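You operate a simulated robot arm through the tools that you are given. There is no shell and no other tool.

You are at the controls of a simulated robot arm. One attempt, no reset.

TASK
The fan runs backwards: change over its phase switch, then jog it to prove it follows the arrow.
Fine: isolate before opening the terminal box; lid shut and isolator on for the jog. Gas stays locked off, igniter isolated.

Only the result counts: the job must be done as asked and must still hold three seconds after the hand-in. Knocking over, shifting, dropping, spilling or breaking anything else fails it. Lids that push on must go on centred and level and be pressed home; caps that screw on are set level and turned clockwise until they are tight.

THE ROBOT
A 7-joint arm with a two-finger parallel gripper, fixed in place. Base frame: the origin is at the foot of the arm, x ahead of it, y to its left, z up. Readings come in m, rad, newtons and seconds.
With the tool pointing down near the work surface it reaches from about 0.1 to 0.82 m from the base axis. Its first joint turns from -2.007 to 2.007 rad. Payload 3.91 kg.
The TCP is the grasp point between the finger pads, 0.03 m short of the fingertips. In the tool frame z runs along the fingers and y along their closing line. Largest opening 0.11 m; finger width 0.02, thickness 0.01; the body of the gripper, 0.048 by 0.112 m, starts 0.055 m behind the TCP.
Orientation is told as [roll, pitch, yaw] about the base's x, y, z axes, in that order, counted from this pose: with the fingers straight down and closing along the base's y, the tool's x points along the base's -x, its y along +y and its z along -z.

THE INTERFACE
- The arm moves only by the tool play_rows. Its arguments are lists of equal length, an entry for each row: "delta_pos": the shift along the tool's x, y, z in m, a list of three; "rotation": the turn, a rotation vector about the tool's x, y, z in rad, a list of three; "jaw": the finger opening in m, from 0 to 0.11. In form: {"delta_pos": [[tx, ty, tz], ...], "rotation": [[wx, wy, wz], ...], "jaw": [jaw, ...]}. A call has 1 to 20 rows; each row is the pose to reach, as a shift and turn from the pose commanded when the call began, along the tool's axes at that moment. Each row takes 0.2 s and may step no farther than 0.05 m and 0.15 rad from the row before; otherwise, or with a gripper value out of range, the whole call is refused. A pose out of reach is approached as far as the arm can. The call stops where the force on the tool passes 90 N (or 10 N more than at its start, if that is more) or the arm is blocked; 0.2 s more then pass. Each finger travels about 0.153 m/s and halts on what it meets, pressing with about 36 N; the grip force reading is that of the motor and also rises with nothing between the fingers. The clock runs only during rows and for 0.2 s after the last one: add rows that repeat a pose to give the fingers time. The reply holds the time, the measured pose of the TCP, the force on the tool along the base axes, the opening and the grip force, in the units named above and with some noise, with the torque about the TCP (base axes, N m) and any sound that the robot's microphone picked up, and new pictures: "pictures" is both (left out), scene, wrist or none.
- Cameras (640 x 400 px; columns grow to the right, rows downward): "scene" is fixed at [0.0521, 0.4965, 1.1898]; the picture's right is [-0.55, -0.84, 0.00], its down [-0.39, 0.25, -0.89] and it looks along [0.74, -0.48, -0.46] (base axes); focal length 280 px, centre (320, 200). "wrist" rides on the gripper at [0.072, 0.017, -0.103] in the tool frame; the picture's right is [-0.23, 0.97, 0.00], its down [-0.76, -0.18, -0.62] and it looks along [-0.61, -0.14, 0.78] (tool axes); focal length 222 px, centre (320, 200).
- raise_lower(by): slides the trunk up (or, below 0, down) by that many m; the arm rides with it, the base frame stays. It gives what a move gives, with no picture.
- pixel_to_xyz(camera, pixels): for up to 12 pixels [column, row] of the newest picture of that camera ("zoom" is the newest enlarged one), the place [x, y, z] in the base frame of the surface seen there, good to about 0.003 m, but the place of the scene camera against the robot may be out by one fixed shift of up to 0.012 m in any direction. The clock stands still meanwhile.
- enlarge(camera, box): a new picture of the part [left, top, right, bottom] of that camera's present view, enlarged. The clock stands still meanwhile.
- finish_job(): hands the job in; it is judged then, once.

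Unless the task says otherwise, let go and move clear before handing in.

The tools are called as a command line: name --argument value ..., lists and objects as JSON in quotes. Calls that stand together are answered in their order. play_rows: Moves the arm, as the interface text tells. Its arguments: {"type":"object","properties":{"delta_pos":{"type":"array","items":{"type":"array","items":{"type":"number"}}},"rotation":{"type":"array","items":{"type":"array","items":{"type":"number"}}},"jaw":{"type":"array","items":{"type":"number"}},"pictures":{"type":"string","enum":["both","scene","wrist","none"]}},"required":["delta_pos","rotation","jaw"]} The other tools are called the same way: raise_lower (by) slides the trunk up or down; pixel_to_xyz (camera, pixels) gives the place of the surface under pixels of a picture; enlarge (camera, box) takes an enlarged picture of a part of a camera's view; finish_job () hands the job in.

At the start:

```text
t: 0.0
tool_pos: [0.5555, 0.0367, 1.0832]
orientation: [0.001, 0.001, -0.001]
contact_force: [0.1, -0.5, 0.1]
ft_torque: [-0.01, -0.01, 0.01]
grip_width: 0.1101
grip_force: 0.0
trunk travel left (down, up): [-0.65, 0.34]
```

scene: 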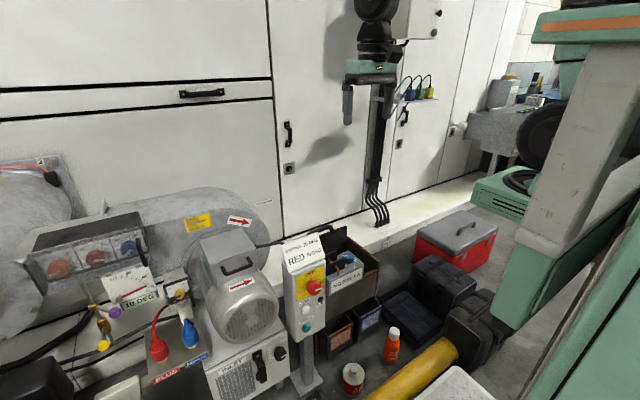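
wrist: 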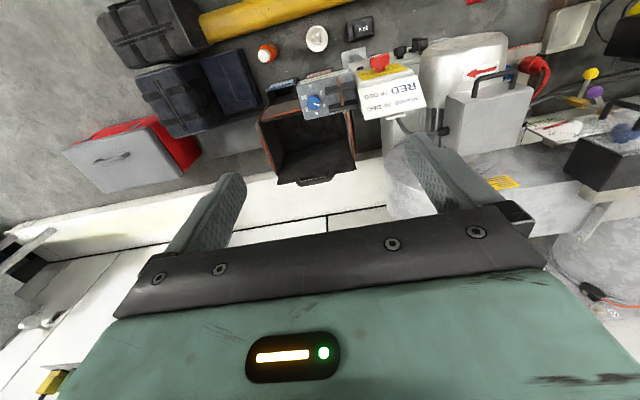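

The scene shows the fan motor with terminal box and handle near (225,265), the red/yellow isolator and buttons at (312,290), and a sign at (300,252). I'll enlarge those areas before moving.

enlarge --camera "scene" --box '[270, 225, 370, 345]'

enlarge --camera "scene" --box '[170, 200, 300, 400]'

enlarge --camera "scene" --box '[20, 200, 220, 400]'

enlarge --camera "wrist" --box '[280, 20, 560, 180]'

```text
3.33 times, centred on (320, 285) of scene
```

zoom: 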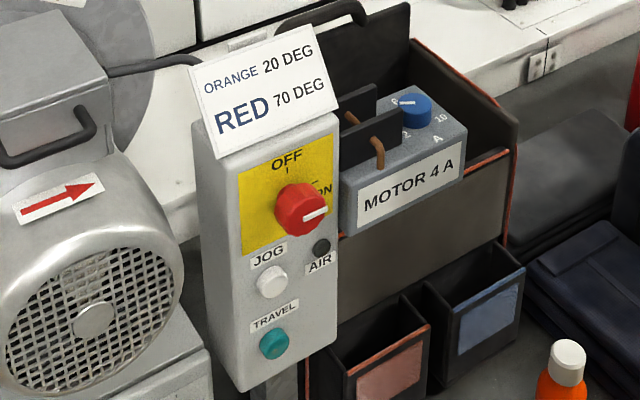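

```text
2.00 times, centred on (235, 300) of scene
```

zoom: 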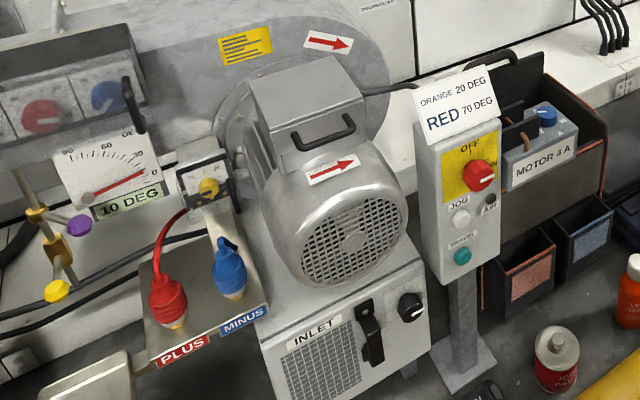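

```text
2.00 times, centred on (120, 300) of scene
```

zoom: 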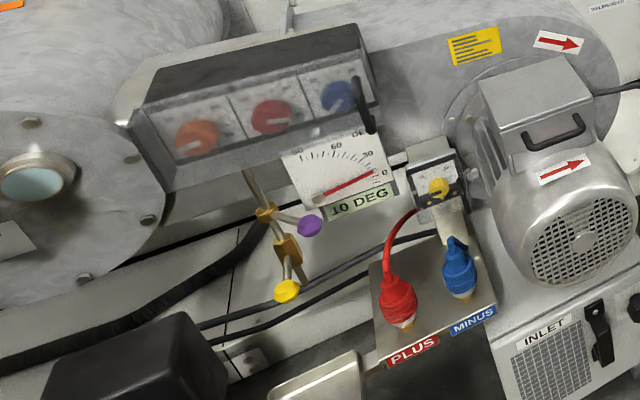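

```text
2.29 times, centred on (420, 100) of wrist
```

zoom: 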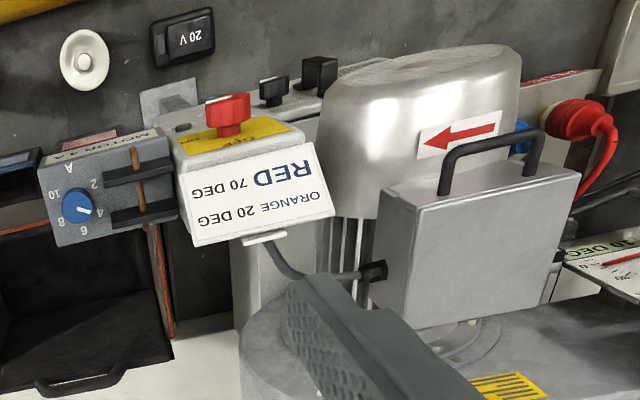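

The isolator (red knob, zoom 1 at (302,208)) points to ON, JOG is the white button, and the terminal box has a handled lid. I'll measure these with pixel_to_xyz.

enlarge --camera "scene" --box '[270, 225, 370, 345]'

pixel_to_xyz --camera "zoom" --pixels '[[302, 208], [318, 213], [246, 175], [335, 140], [246, 248], [330, 240], [272, 282], [273, 344], [320, 247], [287, 165], [215, 370], [335, 320]]'

enlarge --camera "scene" --box '[180, 220, 270, 300]'

pixel_to_xyz --camera "scene" --pixels '[[199, 240], [242, 228], [256, 250], [212, 266], [220, 268], [252, 257], [236, 266], [236, 245], [215, 240], [227, 275], [242, 284], [300, 252]]'

```text
3.33 times, centred on (320, 285) of scene
```

zoom: 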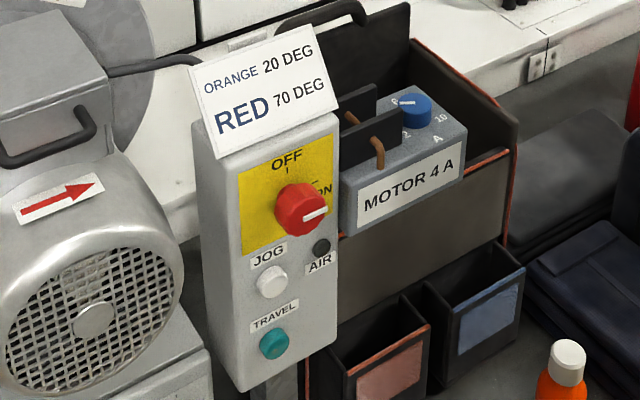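

```text
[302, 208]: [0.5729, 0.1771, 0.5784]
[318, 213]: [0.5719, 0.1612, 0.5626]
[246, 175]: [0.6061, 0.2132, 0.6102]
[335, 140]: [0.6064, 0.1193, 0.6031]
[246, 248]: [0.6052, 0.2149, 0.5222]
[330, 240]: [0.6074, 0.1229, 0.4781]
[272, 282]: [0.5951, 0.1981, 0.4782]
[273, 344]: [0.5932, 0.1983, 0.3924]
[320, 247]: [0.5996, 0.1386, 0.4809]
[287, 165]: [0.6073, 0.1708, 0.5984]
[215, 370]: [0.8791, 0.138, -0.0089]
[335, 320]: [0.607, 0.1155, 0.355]
```

```text
5.00 times, centred on (225, 260) of scene
```

zoom: 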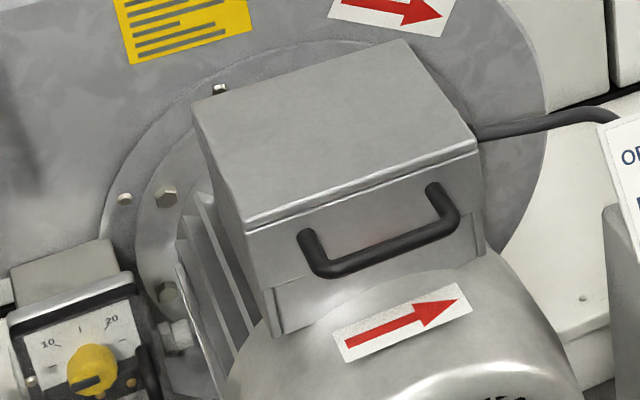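

```text
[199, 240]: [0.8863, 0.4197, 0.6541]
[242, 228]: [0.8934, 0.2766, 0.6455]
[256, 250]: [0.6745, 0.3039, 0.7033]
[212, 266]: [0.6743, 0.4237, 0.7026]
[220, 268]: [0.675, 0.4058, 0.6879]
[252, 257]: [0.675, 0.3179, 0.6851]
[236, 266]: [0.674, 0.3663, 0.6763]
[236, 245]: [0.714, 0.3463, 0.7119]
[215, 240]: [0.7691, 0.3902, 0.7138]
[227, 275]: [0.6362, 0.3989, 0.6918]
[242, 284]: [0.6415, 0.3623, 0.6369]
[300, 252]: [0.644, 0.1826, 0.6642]
```

The panel face is at x≈0.606, facing the robot, with the knob near (0.573, 0.17, 0.57). The terminal box front is at x≈0.675 with its top at z≈0.713. I'll retract and pitch the tool forward, so that I can look at these from the front.

play_rows --delta_pos '[[0.02, 0, 0], [0.04, 0, 0], [0.06, 0, 0], [0.08, 0, 0], [0.1, 0, 0], [0.12, 0, 0], [0.14, 0, 0], [0.16, 0, 0], [0.18, 0, 0], [0.2, 0, 0], [0.2, 0, 0]]' --rotation '[[0, -0.143, 0], [0, -0.286, 0], [0, -0.428, 0], [0, -0.571, 0], [0, -0.714, 0], [0, -0.857, 0], [0, -1.0, 0], [0, -1.142, 0], [0, -1.285, 0], [0, -1.428, 0], [0, -1.571, 0]]' --jaw '[0.11, 0.11, 0.11, 0.11, 0.11, 0.11, 0.11, 0.11, 0.11, 0.11, 0.11]'

```text
t: 2.4
tool_pos: [0.3285, 0.1298, 1.1017]
orientation: [1.33, -1.538, -1.344]
contact_force: [4.0, -0.4, 2.7]
ft_torque: [0.01, 0.11, -0.01]
grip_width: 0.1099
grip_force: 0.0
out of reach, approached as far as the arm can: row 5, 6, 7, 8, 9, 10, 11
trunk travel left (down, up): [-0.65, 0.34]
```

scene: 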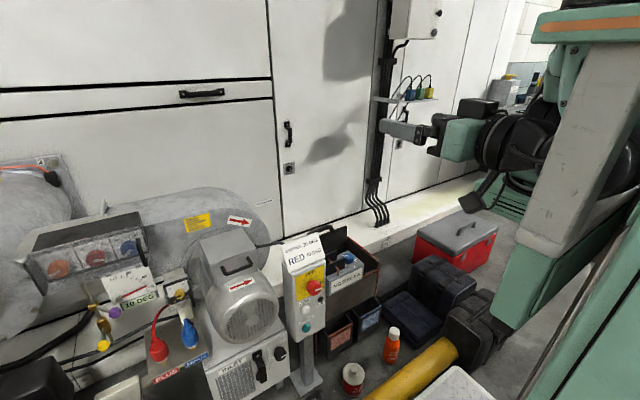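
wrist: 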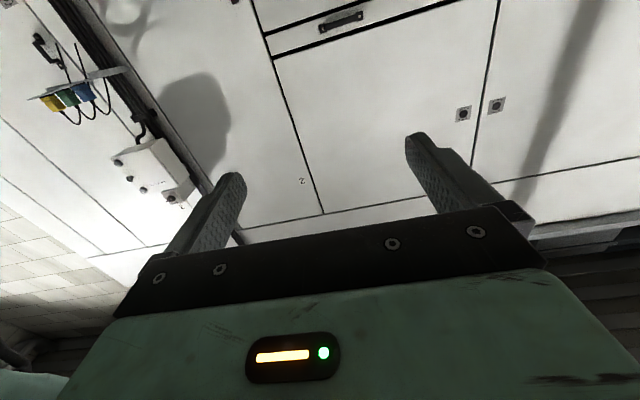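

The tool is pitched forward but the retracted pose is out of reach (it ended at y=0.13). I'll lower the trunk to bring the arm to panel height and then look.

raise_lower --by -0.4

play_rows --delta_pos '[[0, 0, 0.03]]' --rotation '[[0, 0, 0]]' --jaw '[0.11]'

```text
t: 6.2
tool_pos: [0.323, 0.131, 0.6965]
orientation: [-2.746, -1.56, 2.754]
contact_force: [-0.7, -0.8, 0.0]
ft_torque: [0.0, -0.03, -0.02]
grip_width: 0.11
grip_force: 0.0
trunk travel left (down, up): [-0.25, 0.74]
```

```text
t: 6.6
tool_pos: [0.3543, 0.1361, 0.6976]
orientation: [3.131, -1.558, 3.136]
contact_force: [0.7, 0.1, 1.0]
ft_torque: [-0.03, 0.04, 0.01]
grip_width: 0.11
grip_force: 0.1
out of reach, approached as far as the arm can: row 1
trunk travel left (down, up): [-0.25, 0.74]
```

scene: 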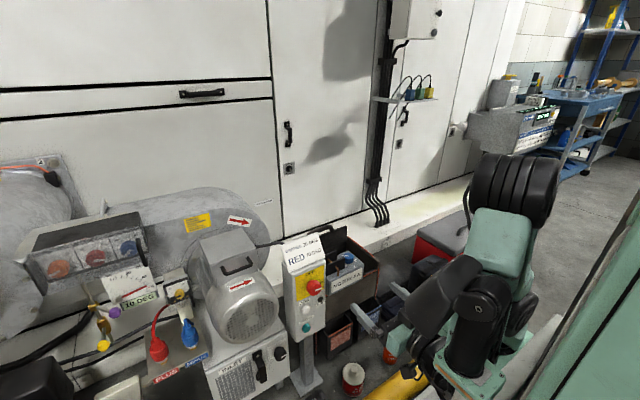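
wrist: 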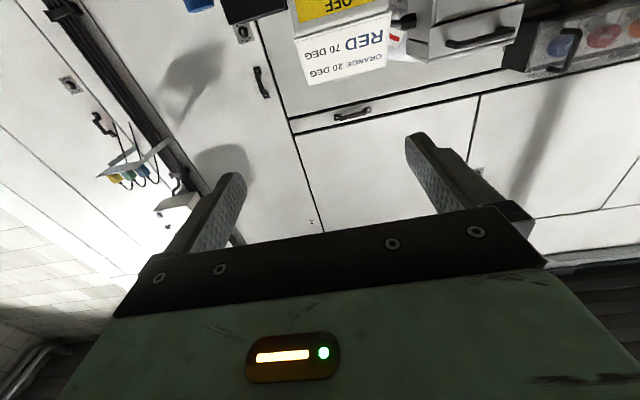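

From below, the camera can't see the knob well (the OFF plate is only at the top edge near (335,8)). I'll flip the gripper about its own axis so the camera rides above, and move forward a bit.

play_rows --delta_pos '[[0, 0, 0.01], [0, 0, 0.02], [0, 0, 0.03], [0, 0, 0.03], [0, 0, 0.03], [0, 0, 0.03], [0, 0, 0.03], [0, 0, 0.03], [0, 0, 0.03], [0, 0, 0.03]]' --rotation '[[0, 0, 0.15], [0, 0, 0.3], [0, 0, 0.45], [0, 0, 0.6], [0, 0, 0.75], [0, 0, 0.9], [0, 0, 1.05], [0, 0, 1.2], [0, 0, 1.35], [0, 0, 1.5]]' --jaw '[0.11, 0.11, 0.11, 0.11, 0.11, 0.11, 0.11, 0.11, 0.11, 0.11]'

```text
t: 8.8
tool_pos: [0.4217, 0.1114, 0.7251]
orientation: [0.815, -0.396, -1.246]
contact_force: [1.5, -1.0, -0.3]
ft_torque: [0.03, 0.05, 0.04]
grip_width: 0.1101
grip_force: 0.0
out of reach, approached as far as the arm can: row 1, 2, 3, 4, 5, 6, 7, 8, 9, 10
trunk travel left (down, up): [-0.25, 0.74]
```

scene: 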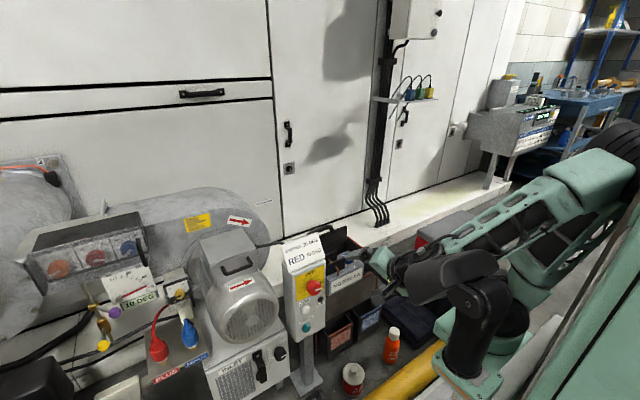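
wrist: 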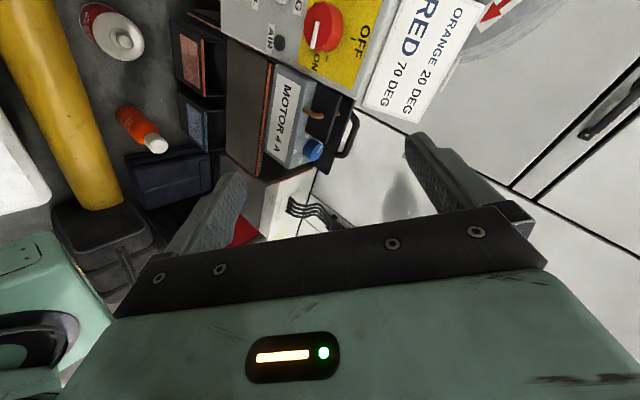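

The wrist twist near the body was out of reach, so the tool now points forward and about 39° down. The red knob is visible at (322,28) in the wrist view. I'll locate the arm's shoulder so I can choose a reachable pose.

pixel_to_xyz --camera "scene" --pixels '[[470, 385], [480, 340], [475, 290], [600, 170], [500, 225], [445, 270], [385, 260], [560, 350], [425, 385], [600, 360]]'

enlarge --camera "wrist" --box '[240, 0, 440, 125]'

enlarge --camera "scene" --box '[340, 120, 640, 400]'

```text
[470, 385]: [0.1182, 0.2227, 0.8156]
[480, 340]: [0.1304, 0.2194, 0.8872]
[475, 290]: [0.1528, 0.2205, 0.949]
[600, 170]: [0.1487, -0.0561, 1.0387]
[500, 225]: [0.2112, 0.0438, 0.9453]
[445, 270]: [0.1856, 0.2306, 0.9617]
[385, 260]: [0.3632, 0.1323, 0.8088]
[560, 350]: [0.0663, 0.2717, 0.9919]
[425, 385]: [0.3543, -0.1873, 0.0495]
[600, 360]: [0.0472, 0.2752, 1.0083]
```

```text
3.20 times, centred on (340, 62) of wrist
```

zoom: 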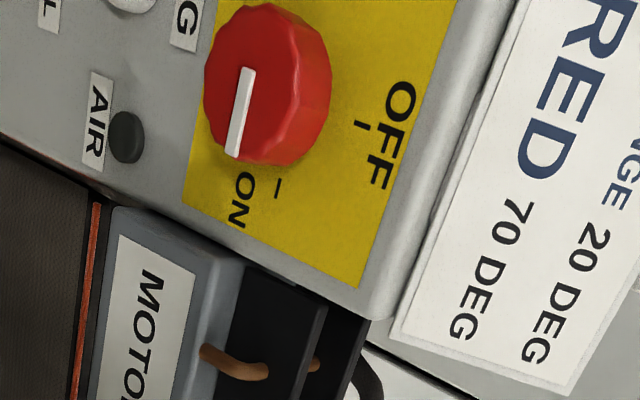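

```text
1.43 times, centred on (490, 260) of scene
```

zoom: 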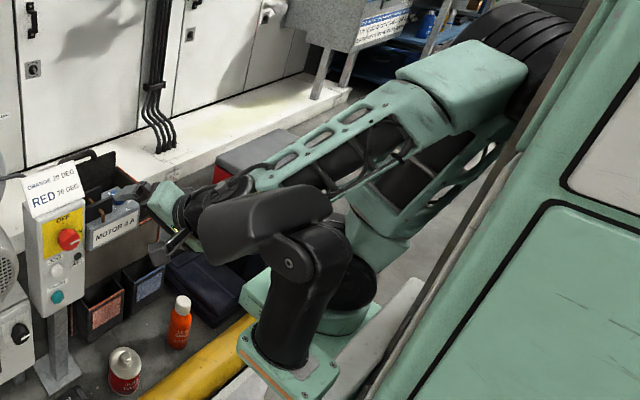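

The knob pointer sits at 3 o'clock on the ON tick and OFF is at 12 o'clock, so I need a 90° counter-clockwise turn. First I'll make a small forward move along the tool axis to see how commands register after a clipped pose.

play_rows --delta_pos '[[0, 0, 0.03], [0, 0, 0.06]]' --rotation '[[0, 0, 0], [0, 0, 0]]' --jaw '[0.11, 0.11]' --pictures "wrist"

pixel_to_xyz --camera "wrist" --pixels '[[322, 28], [345, 40], [360, 60], [300, 20], [280, 40], [318, 40]]'

```text
t: 9.4
tool_pos: [0.4679, 0.1045, 0.6997]
orientation: [0.79, -0.371, -1.221]
contact_force: [-0.1, 0.1, -0.6]
ft_torque: [0.0, -0.01, -0.03]
grip_width: 0.1102
grip_force: 0.1
out of reach, approached as far as the arm can: row 1, 2
trunk travel left (down, up): [-0.25, 0.74]
```

wrist: 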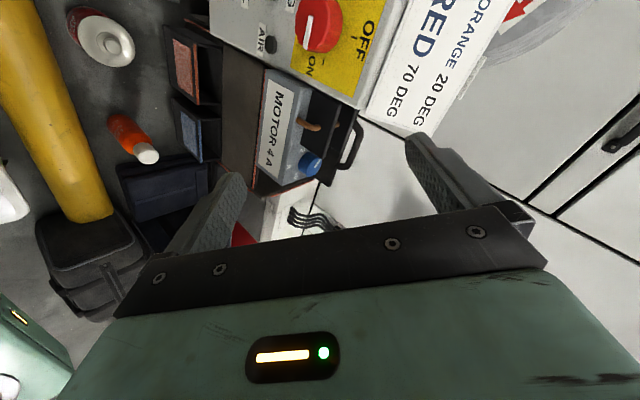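

```text
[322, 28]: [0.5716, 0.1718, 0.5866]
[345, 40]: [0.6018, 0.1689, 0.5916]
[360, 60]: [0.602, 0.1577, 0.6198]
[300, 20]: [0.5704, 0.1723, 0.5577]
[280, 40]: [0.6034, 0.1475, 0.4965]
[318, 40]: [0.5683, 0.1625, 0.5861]
```

Commands restart from the clipped pose. The shoulder seems too high for a level forward reach, so I'll lower the trunk another 0.2 m.

raise_lower --by -0.2

play_rows --delta_pos '[[0, 0, 0]]' --rotation '[[0, 0, 0]]' --jaw '[0.11]'

```text
t: 11.6
tool_pos: [0.4698, 0.107, 0.4905]
orientation: [0.763, -0.378, -1.225]
contact_force: [0.1, 0.2, -1.1]
ft_torque: [0.02, 0.06, 0.06]
grip_width: 0.11
grip_force: 0.2
trunk travel left (down, up): [-0.05, 0.94]
```

```text
t: 12.0
tool_pos: [0.4697, 0.1075, 0.4929]
orientation: [0.765, -0.377, -1.224]
contact_force: [0.1, 0.3, 0.8]
ft_torque: [-0.02, 0.01, 0.0]
grip_width: 0.1103
grip_force: 0.0
trunk travel left (down, up): [-0.05, 0.94]
```

scene: 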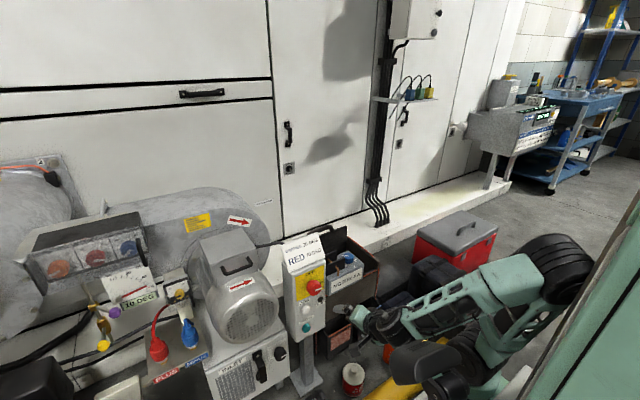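
wrist: 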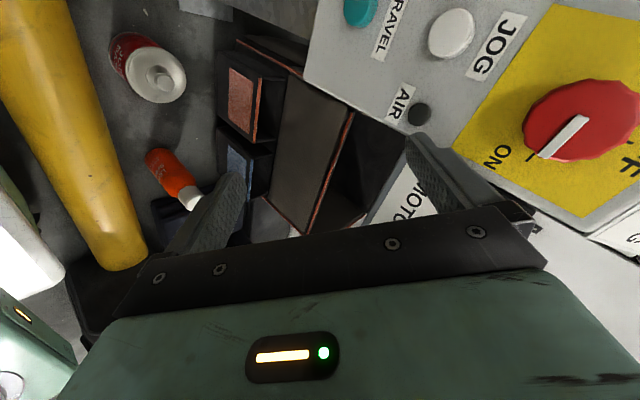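

The knob is clearly visible at (575,120) in the wrist view. I'll measure it precisely.

pixel_to_xyz --camera "wrist" --pixels '[[548, 152], [582, 120], [565, 90], [600, 95], [530, 130], [615, 85], [500, 150], [540, 60], [450, 33], [420, 112], [575, 200], [360, 10]]'

enlarge --camera "wrist" --box '[480, 50, 640, 200]'

```text
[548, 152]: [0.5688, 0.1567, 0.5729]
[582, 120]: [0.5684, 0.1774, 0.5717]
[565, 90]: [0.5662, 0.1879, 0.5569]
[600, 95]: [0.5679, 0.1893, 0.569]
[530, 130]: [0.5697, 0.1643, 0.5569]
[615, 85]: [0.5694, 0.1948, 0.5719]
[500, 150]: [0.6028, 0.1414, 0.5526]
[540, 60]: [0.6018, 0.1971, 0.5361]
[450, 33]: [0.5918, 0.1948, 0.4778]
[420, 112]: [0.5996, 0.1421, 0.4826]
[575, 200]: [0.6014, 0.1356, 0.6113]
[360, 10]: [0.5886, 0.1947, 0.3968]
```

```text
2.67 times, centred on (560, 125) of wrist
```

zoom: 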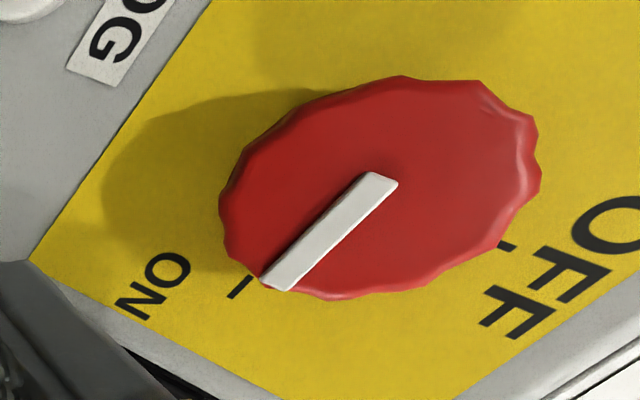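

I'll measure the rim of the knob in this zoom to pin down its centre and diameter.

pixel_to_xyz --camera "zoom" --pixels '[[228, 205], [310, 110], [400, 82], [480, 92], [530, 170], [500, 235], [420, 282], [340, 295], [265, 283], [378, 180]]'

```text
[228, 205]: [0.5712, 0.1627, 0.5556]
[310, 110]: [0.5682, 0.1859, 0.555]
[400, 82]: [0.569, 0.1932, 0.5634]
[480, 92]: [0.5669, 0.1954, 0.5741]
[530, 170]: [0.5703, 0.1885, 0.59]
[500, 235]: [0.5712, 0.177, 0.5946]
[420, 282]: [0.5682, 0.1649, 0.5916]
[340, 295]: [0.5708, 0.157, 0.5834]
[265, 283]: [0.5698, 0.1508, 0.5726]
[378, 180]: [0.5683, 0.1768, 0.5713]
```

The knob is centred at about (0.569, 0.173, 0.573), 44 mm in diameter, with the panel face at x≈0.602. I'll level the tool straight at it from about 0.1 m out.

play_rows --delta_pos '[[0.0044, 0.0111, -0.0089], [0.0089, 0.0221, -0.0177], [0.0133, 0.0332, -0.0266], [0.0177, 0.0442, -0.0354], [0.0221, 0.0553, -0.0443], [0.0266, 0.0663, -0.0531], [0.031, 0.0774, -0.062], [0.031, 0.0774, -0.062]]' --rotation '[[-0.103, -0.0246, 0.0697], [-0.207, -0.0493, 0.139], [-0.31, -0.0739, 0.209], [-0.413, -0.0986, 0.279], [-0.516, -0.123, 0.349], [-0.62, -0.148, 0.418], [-0.723, -0.1725, 0.488], [-0.723, -0.1725, 0.488]]' --jaw '[0.11, 0.11, 0.11, 0.11, 0.11, 0.11, 0.11, 0.11]'

```text
t: 14.0
tool_pos: [0.5206, 0.2012, 0.8483]
orientation: [1.449, -0.09, -1.563]
contact_force: [-0.5, -0.3, -0.4]
ft_torque: [0.01, -0.01, 0.0]
grip_width: 0.1102
grip_force: 0.0
out of reach, approached as far as the arm can: row 1, 2, 3, 4, 5, 6, 7, 8
trunk travel left (down, up): [-0.05, 0.94]
stopped in row 8: the arm was blocked; the commanded pose is now the measured one
```

scene: 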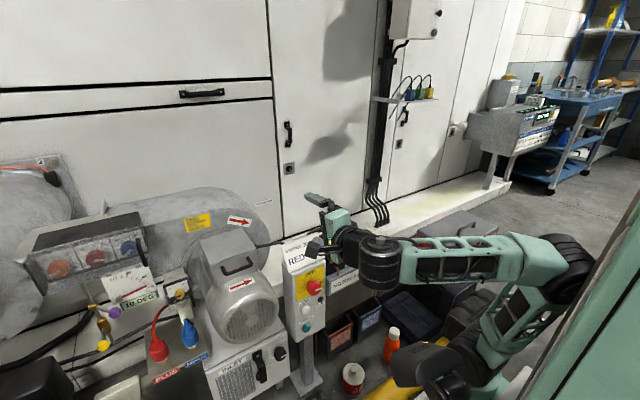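
wrist: 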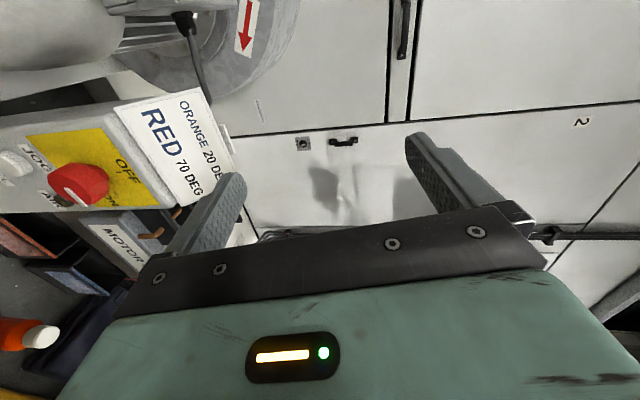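

The arm ended at z≈0.85 instead of 0.57 (out of reach with this wrist twist), still clear of the panel. I'll untwist the gripper in place, back towards the twist that worked earlier, before coming down.

play_rows --delta_pos '[[0, 0, -0.01], [0, 0, -0.02], [0, 0, -0.03], [0, 0, -0.04], [0, 0, -0.04], [0, 0, -0.04], [0, 0, -0.04], [0, 0, -0.04], [0, 0, -0.04], [0, 0, -0.04], [0, 0, -0.04]]' --rotation '[[0, 0, -0.14], [0, 0, -0.28], [0, 0, -0.42], [0, 0, -0.56], [0, 0, -0.7], [0, 0, -0.84], [0, 0, -0.98], [0, 0, -1.12], [0, 0, -1.26], [0, 0, -1.4], [0, 0, -1.54]]' --jaw '[0.11, 0.11, 0.11, 0.11, 0.11, 0.11, 0.11, 0.11, 0.11, 0.11, 0.11]'

```text
t: 16.4
tool_pos: [0.4931, 0.2041, 0.8462]
orientation: [-0.427, -1.411, 0.424]
contact_force: [0.2, 0.4, -0.8]
ft_torque: [-0.01, -0.01, 0.0]
grip_width: 0.1099
grip_force: 0.1
trunk travel left (down, up): [-0.05, 0.94]
```

scene: 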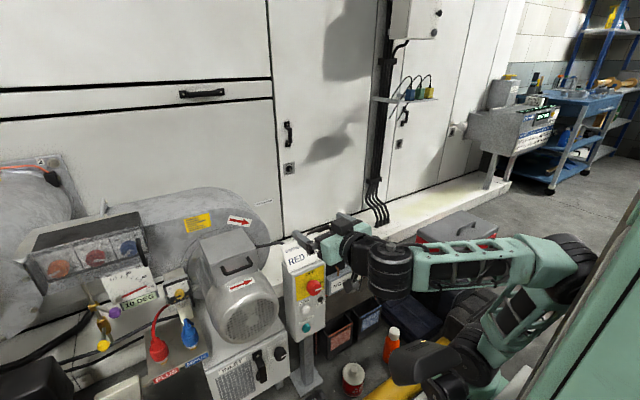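
wrist: 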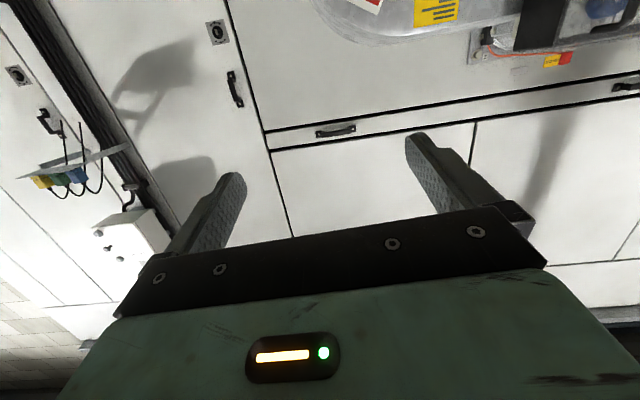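

Everything is reachable now: the tool points forward with the camera below. I'll descend step by step, keeping x≈0.49, in front of the panel.

play_rows --delta_pos '[[0.03, 0, 0.004], [0.06, 0, 0.008], [0.09, 0, 0.013], [0.12, 0, 0.017], [0.15, 0, 0.021], [0.18, 0, 0.025]]' --rotation '[[0, 0, 0], [0, 0, 0], [0, 0, 0], [0, 0, 0], [0, 0, 0], [0, 0, 0]]' --jaw '[0.11, 0.11, 0.11, 0.11, 0.11, 0.11]'

```text
t: 17.8
tool_pos: [0.4919, 0.1876, 0.6686]
orientation: [-0.252, -1.419, 0.25]
contact_force: [0.0, 0.2, 0.2]
ft_torque: [0.02, 0.0, 0.03]
grip_width: 0.11
grip_force: 0.1
trunk travel left (down, up): [-0.05, 0.94]
```

scene: 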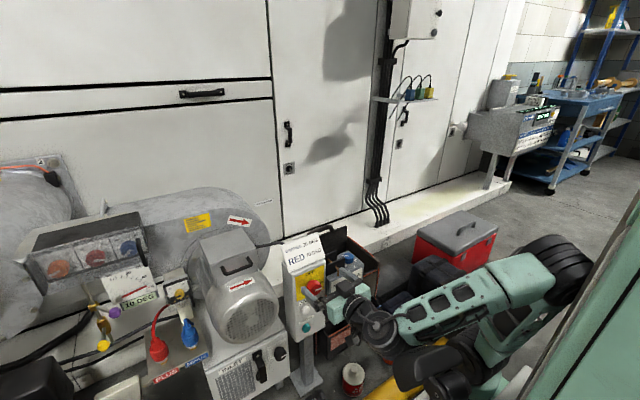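
wrist: 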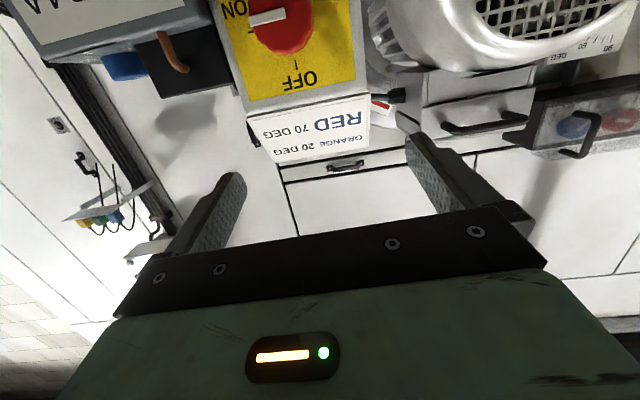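

All of that was reachable. Next I'll drop to knob height and test in free air whether the wrist can turn −90° about the tool axis.

play_rows --delta_pos '[[0.03, -0.005, 0.004], [0.06, -0.01, 0.008], [0.094, -0.0146, 0.0144]]' --rotation '[[0, -0.05, 0], [0, -0.1, 0], [0, -0.15, 0]]' --jaw '[0.11, 0.11, 0.11]' --pictures "wrist"

play_rows --delta_pos '[[0, 0, 0], [0, 0, 0], [0, 0, 0], [0, 0, 0], [0, 0, 0], [0, 0, 0], [0, 0, 0], [0, 0, 0], [0, 0, 0], [0, 0, 0], [0, 0, 0]]' --rotation '[[0, 0, -0.143], [0, 0, -0.286], [0, 0, -0.429], [0, 0, -0.571], [0, 0, -0.714], [0, 0, -0.857], [0, 0, -1.0], [0, 0, -1.143], [0, 0, -1.286], [0, 0, -1.43], [0, 0, -1.571]]' --jaw '[0.11, 0.11, 0.11, 0.11, 0.11, 0.11, 0.11, 0.11, 0.11, 0.11, 0.11]'

```text
t: 18.6
tool_pos: [0.4914, 0.1611, 0.5845]
orientation: [-2.047, -1.524, 2.031]
contact_force: [0.5, -0.5, 0.3]
ft_torque: [-0.03, 0.02, -0.01]
grip_width: 0.1101
grip_force: 0.1
trunk travel left (down, up): [-0.05, 0.94]
```

wrist: 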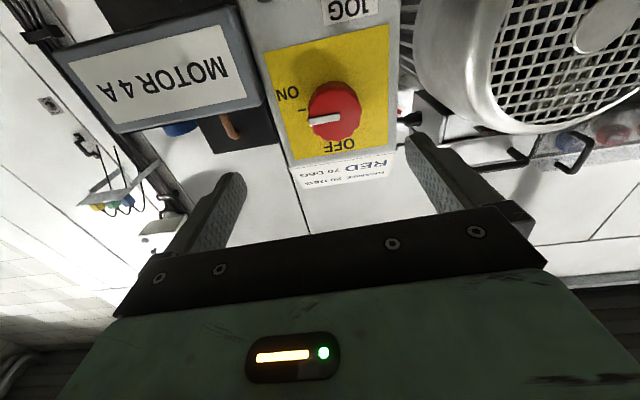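

```text
t: 21.0
tool_pos: [0.4927, 0.1626, 0.5815]
orientation: [-1.594, 0.049, 1.551]
contact_force: [0.1, -0.6, 1.2]
ft_torque: [0.01, -0.02, -0.02]
grip_width: 0.1098
grip_force: 0.1
trunk travel left (down, up): [-0.05, 0.94]
```

scene: 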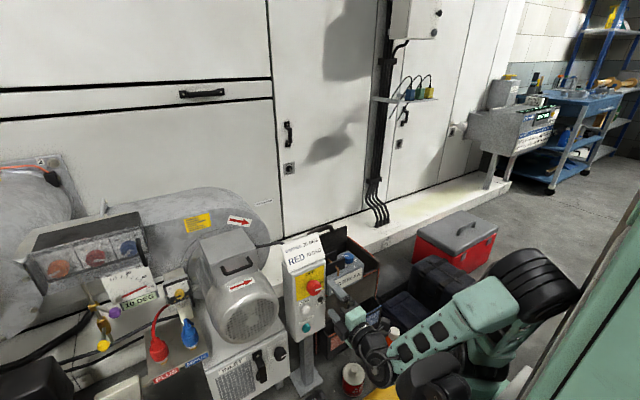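
wrist: 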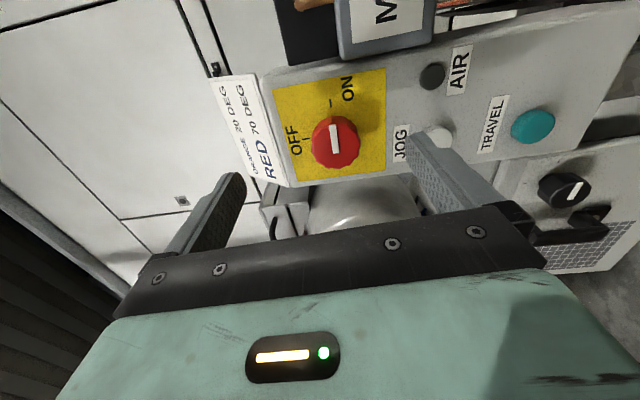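

The full −90° turn is reachable here. I'll turn back to the starting twist, and centre on the knob (y 0.173, z 0.573).

play_rows --delta_pos '[[-0.0105, 0.009, 0], [-0.0105, 0.009, 0], [-0.0105, 0.009, 0], [-0.0105, 0.009, 0], [-0.0105, 0.009, 0], [-0.0105, 0.009, 0], [-0.0105, 0.009, 0], [-0.0105, 0.009, 0], [-0.0105, 0.009, 0], [-0.0105, 0.009, 0], [-0.0105, 0.009, 0], [-0.0105, 0.009, 0]]' --rotation '[[0, 0, 0.143], [0, 0, 0.286], [0, 0, 0.429], [0, 0, 0.571], [0, 0, 0.714], [0, 0, 0.857], [0, 0, 1.0], [0, 0, 1.143], [0, 0, 1.286], [0, 0, 1.43], [0, 0, 1.571], [0, 0, 1.571]]' --jaw '[0.11, 0.11, 0.11, 0.11, 0.11, 0.11, 0.11, 0.11, 0.11, 0.11, 0.11, 0.11]' --pictures "wrist"

```text
t: 23.6
tool_pos: [0.4944, 0.1687, 0.5762]
orientation: [-2.163, -1.513, 2.134]
contact_force: [0.9, -0.7, -0.4]
ft_torque: [0.01, 0.03, 0.01]
grip_width: 0.11
grip_force: 0.0
trunk travel left (down, up): [-0.05, 0.94]
```

wrist: 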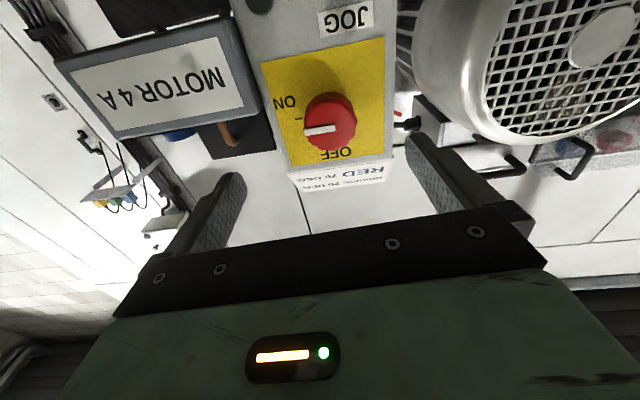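

The knob lies between the fingers with the pose centred to within a few mm. I'll advance until the pads straddle the knob (TCP x≈0.562), then close gently.

play_rows --delta_pos '[[0.004, 0.006, 0.02], [0.004, 0.006, 0.04], [0.004, 0.006, 0.055], [0.004, 0.006, 0.066], [0.004, 0.006, 0.066]]' --rotation '[[0, 0, 0], [0, 0, 0], [0, 0, 0], [0, 0, 0], [0, 0, 0]]' --jaw '[0.11, 0.11, 0.11, 0.11, 0.11]'

```text
t: 24.8
tool_pos: [0.5492, 0.1872, 0.5719]
orientation: [-2.151, -1.494, 2.154]
contact_force: [0.7, 0.1, 0.6]
ft_torque: [0.01, 0.01, 0.01]
grip_width: 0.11
grip_force: 0.0
trunk travel left (down, up): [-0.05, 0.94]
```

scene: 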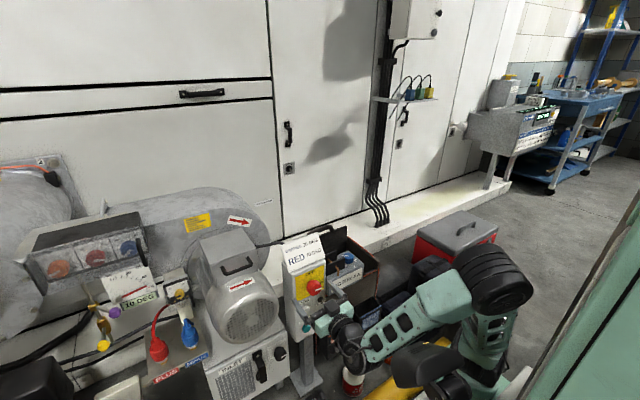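
wrist: 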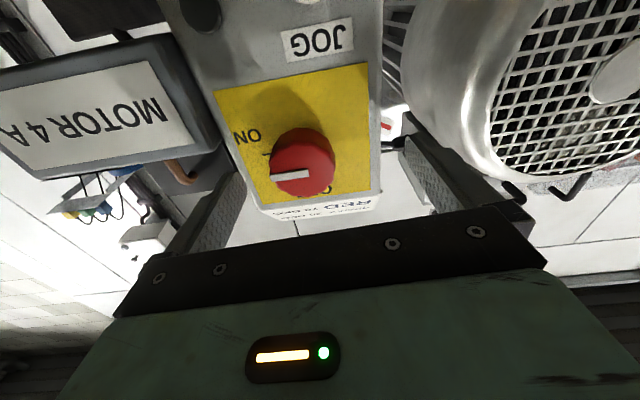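

The measured y is 0.187, about 14 mm left of the knob, and the image agrees (knob at (302,165), left of the finger midpoint). I'll correct sideways and edge forward a little.

play_rows --delta_pos '[[0, -0.007, 0], [0, -0.014, 0.003], [0, -0.014, 0.008], [0, -0.014, 0.01]]' --rotation '[[0, 0, 0], [0, 0, 0], [0, 0, 0], [0, 0, 0]]' --jaw '[0.11, 0.11, 0.11, 0.11]' --pictures "wrist"

```text
t: 25.8
tool_pos: [0.5601, 0.1736, 0.5731]
orientation: [-2.159, -1.494, 2.163]
contact_force: [-0.3, -0.1, 0.2]
ft_torque: [0.03, -0.03, 0.01]
grip_width: 0.1102
grip_force: 0.1
trunk travel left (down, up): [-0.05, 0.94]
```

wrist: 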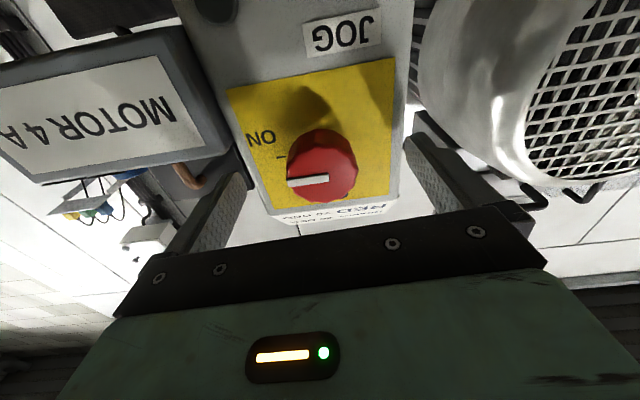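

The TCP is at (0.560, 0.1736, 0.573) and centred, so I'll close on the knob.

play_rows --delta_pos '[[0, 0, 0], [0, 0, 0], [0, 0, 0], [0, 0, 0]]' --rotation '[[0, 0, 0], [0, 0, 0], [0, 0, 0], [0, 0, 0]]' --jaw '[0.08, 0.05, 0.03, 0.03]' --pictures "wrist"

```text
t: 26.8
tool_pos: [0.5605, 0.1748, 0.5727]
orientation: [-2.156, -1.494, 2.162]
contact_force: [9.0, 13.3, -0.4]
ft_torque: [0.02, 0.48, 0.09]
grip_width: 0.0432
grip_force: 45.5
trunk travel left (down, up): [-0.05, 0.94]
```

wrist: 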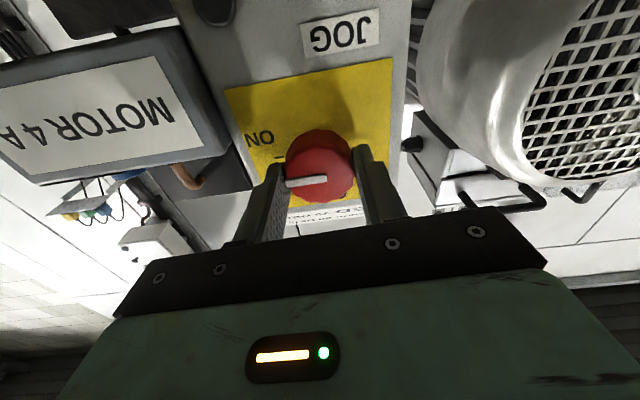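

The knob is gripped at 43 mm. Next I'll turn −90° about the tool axis, towards OFF.

play_rows --delta_pos '[[0, 0, 0], [0, 0, 0], [0, 0, 0], [0, 0, 0], [0, 0, 0], [0, 0, 0], [0, 0, 0], [0, 0, 0], [0, 0, 0], [0, 0, 0], [0, 0, 0], [0, 0, 0], [0, 0, 0]]' --rotation '[[0, 0, -0.13], [0, 0, -0.26], [0, 0, -0.39], [0, 0, -0.52], [0, 0, -0.65], [0, 0, -0.78], [0, 0, -0.91], [0, 0, -1.04], [0, 0, -1.17], [0, 0, -1.3], [0, 0, -1.43], [0, 0, -1.57], [0, 0, -1.57]]' --jaw '[0.03, 0.03, 0.03, 0.03, 0.03, 0.03, 0.03, 0.03, 0.03, 0.03, 0.03, 0.03, 0.03]'

```text
t: 29.6
tool_pos: [0.5598, 0.1738, 0.573]
orientation: [-1.609, 0.065, 1.573]
contact_force: [-18.1, 14.1, -16.5]
ft_torque: [1.05, 1.29, 0.25]
grip_width: 0.0434
grip_force: 45.1
trunk travel left (down, up): [-0.05, 0.94]
```

scene: 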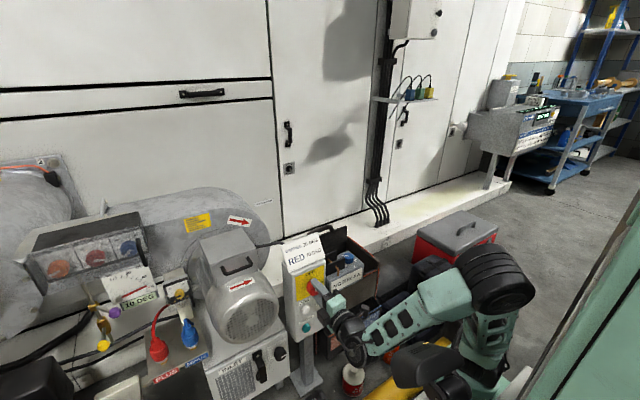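
wrist: 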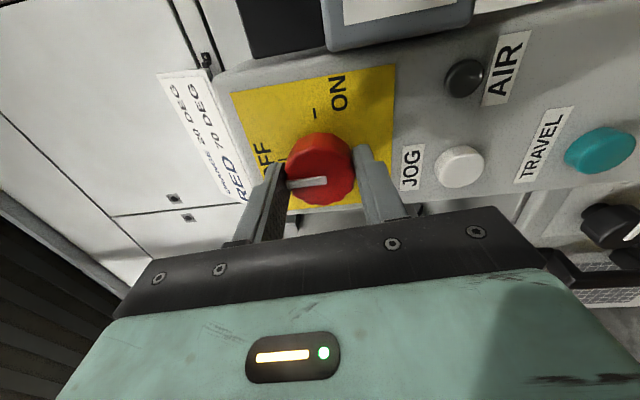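

The pointer now points at OFF. I'll release and back straight off, opening only to 0.075 to stay clear of JOG.

play_rows --delta_pos '[[0, 0, 0], [0, 0, 0], [0, 0, -0.02], [0, 0, -0.05], [0, 0, -0.08], [0, 0, -0.08]]' --rotation '[[0, 0, 0], [0, 0, 0], [0, 0, 0], [0, 0, 0], [0, 0, 0], [0, 0, 0]]' --jaw '[0.075, 0.075, 0.075, 0.075, 0.075, 0.075]'

```text
t: 31.2
tool_pos: [0.5036, 0.1367, 0.5698]
orientation: [-1.586, 0.048, 1.486]
contact_force: [-2.6, 3.7, 0.8]
ft_torque: [0.0, 0.01, -0.2]
grip_width: 0.0748
grip_force: 0.0
trunk travel left (down, up): [-0.05, 0.94]
stopped in row 6: the arm was blocked; the commanded pose is now the measured one
```

scene: 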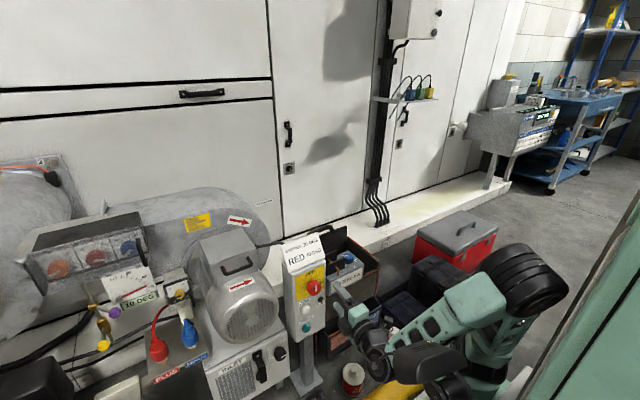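
wrist: 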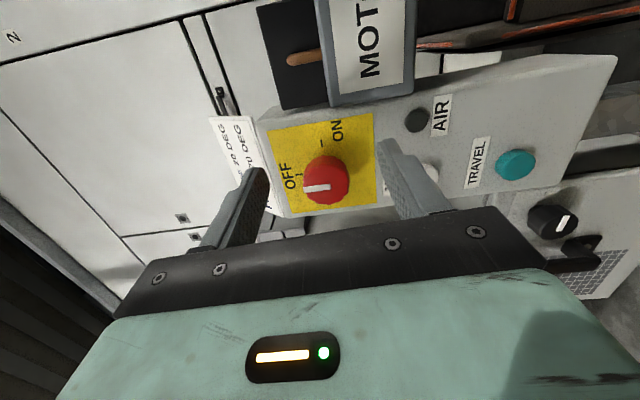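

The isolator reads OFF and the gripper is clear of the knob. I'll raise the trunk for a look at the terminal box from above.

raise_lower --by 0.35

enlarge --camera "scene" --box '[270, 225, 370, 345]'

```text
t: 34.6
tool_pos: [0.5006, 0.1393, 0.9199]
orientation: [-1.587, 0.049, 1.495]
contact_force: [-0.3, -0.3, 0.0]
ft_torque: [-0.02, 0.02, -0.02]
grip_width: 0.0751
grip_force: 0.0
trunk travel left (down, up): [-0.4, 0.59]
```

```text
3.33 times, centred on (320, 285) of scene
```

zoom: 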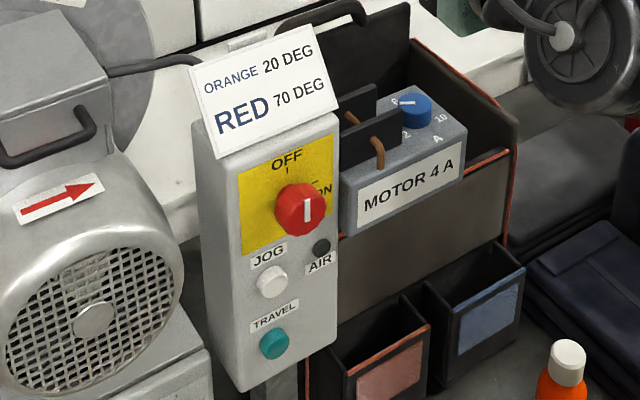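

The isolator is confirmed OFF (pointer up in the zoom). I'll swing the gripper to point down above and in front of the terminal box to inspect its lid.

play_rows --delta_pos '[[-0.016, -0.006, 0], [-0.032, -0.011, 0], [-0.048, -0.017, 0], [-0.064, -0.023, 0], [-0.08, -0.029, 0], [-0.096, -0.034, 0], [-0.112, -0.04, 0], [-0.128, -0.046, 0], [-0.144, -0.051, 0], [-0.16, -0.057, 0], [-0.176, -0.063, 0], [-0.192, -0.069, 0], [-0.2, -0.074, 0], [-0.2, -0.08, 0], [-0.2, -0.08, 0]]' --rotation '[[-0.0806, 0.0806, 0.0806], [-0.161, 0.161, 0.161], [-0.242, 0.242, 0.242], [-0.322, 0.322, 0.322], [-0.403, 0.403, 0.403], [-0.484, 0.484, 0.484], [-0.564, 0.564, 0.564], [-0.645, 0.645, 0.645], [-0.725, 0.725, 0.725], [-0.806, 0.806, 0.806], [-0.887, 0.887, 0.887], [-0.967, 0.967, 0.967], [-1.048, 1.048, 1.048], [-1.128, 1.128, 1.128], [-1.209, 1.209, 1.209]]' --jaw '[0.075, 0.075, 0.075, 0.075, 0.075, 0.075, 0.075, 0.075, 0.075, 0.075, 0.075, 0.075, 0.075, 0.075, 0.075]'

```text
t: 37.8
tool_pos: [0.4744, 0.2798, 0.9898]
orientation: [-0.047, -0.018, -0.075]
contact_force: [-1.3, -0.1, 0.5]
ft_torque: [0.0, 0.0, 0.0]
grip_width: 0.0751
grip_force: 0.1
out of reach, approached as far as the arm can: row 6, 7, 8, 9, 10, 11, 12, 13, 14, 15
trunk travel left (down, up): [-0.4, 0.59]
```

scene: 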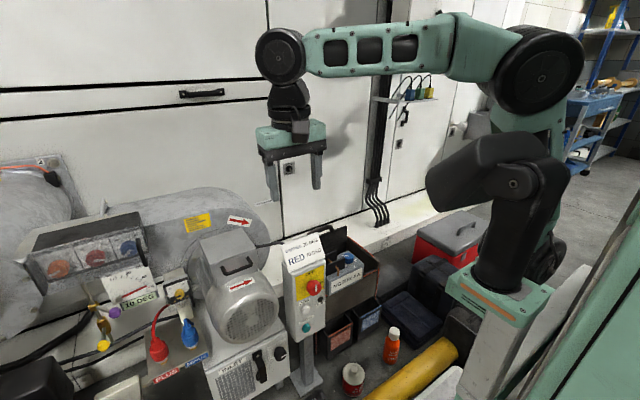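
wrist: 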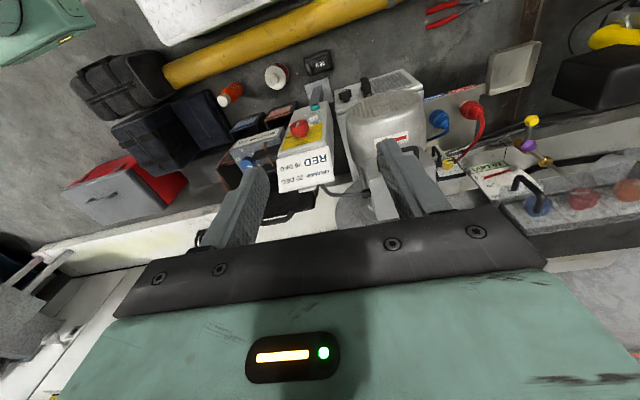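

The tool points down and the right finger hides the box. I'll shift +y and move a little nearer so the box shows between the fingers.

play_rows --delta_pos '[[0, 0.03, 0.02], [0, 0.06, 0.04], [0, 0.085, 0.06]]' --rotation '[[0, 0, 0], [0, 0, 0], [0, 0, 0]]' --jaw '[0.11, 0.11, 0.11]' --pictures "wrist"

enlarge --camera "wrist" --box '[220, 60, 480, 220]'

```text
t: 38.6
tool_pos: [0.4465, 0.2905, 0.9385]
orientation: [-0.046, -0.02, -0.075]
contact_force: [-0.3, -0.2, -0.5]
ft_torque: [0.0, 0.0, 0.0]
grip_width: 0.1099
grip_force: 0.0
out of reach, approached as far as the arm can: row 1, 2, 3
trunk travel left (down, up): [-0.4, 0.59]
```

wrist: 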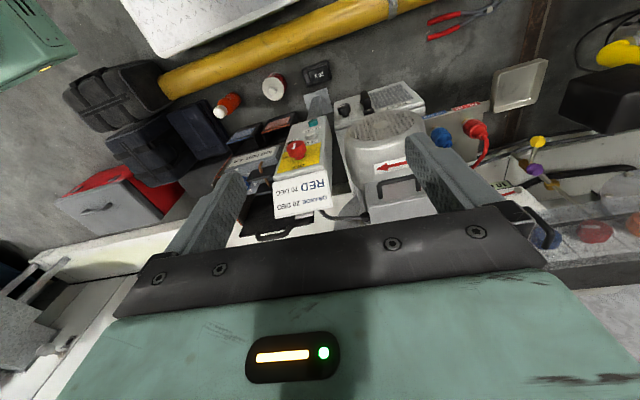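

```text
2.46 times, centred on (350, 140) of wrist
```

zoom: 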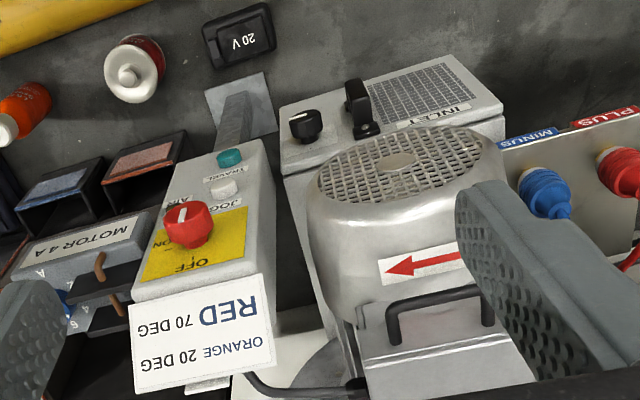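

This move was clipped again, probably by a joint limit. The zoom shows the box handle at (440,315) with the lid lip under it. I'll try freeing the wrist by yawing with the arm (+0.6 rad) and then moving towards +y.

play_rows --delta_pos '[[0, 0, 0], [0, 0, 0], [0, 0, 0], [0, 0, 0], [0, 0, 0]]' --rotation '[[0, 0, -0.12], [0, 0, -0.24], [0, 0, -0.36], [0, 0, -0.48], [0, 0, -0.6]]' --jaw '[0.11, 0.11, 0.11, 0.11, 0.11]'

```text
t: 39.8
tool_pos: [0.4461, 0.2873, 0.9366]
orientation: [-0.051, 0.012, 0.527]
contact_force: [0.1, -0.6, -0.3]
ft_torque: [0.01, 0.02, 0.01]
grip_width: 0.11
grip_force: 0.0
trunk travel left (down, up): [-0.4, 0.59]
```

scene: 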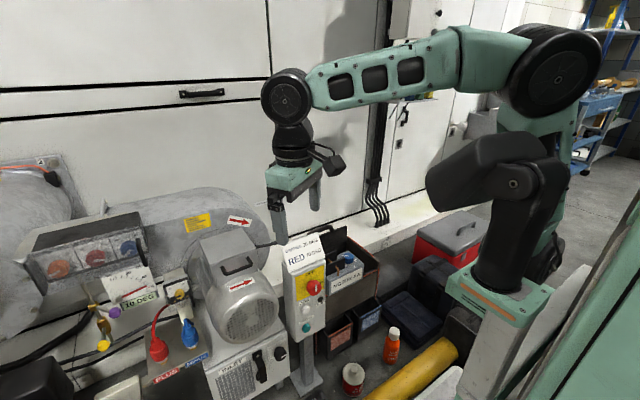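
wrist: 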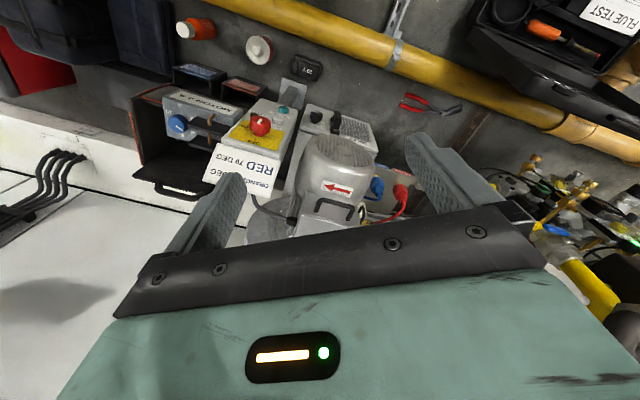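

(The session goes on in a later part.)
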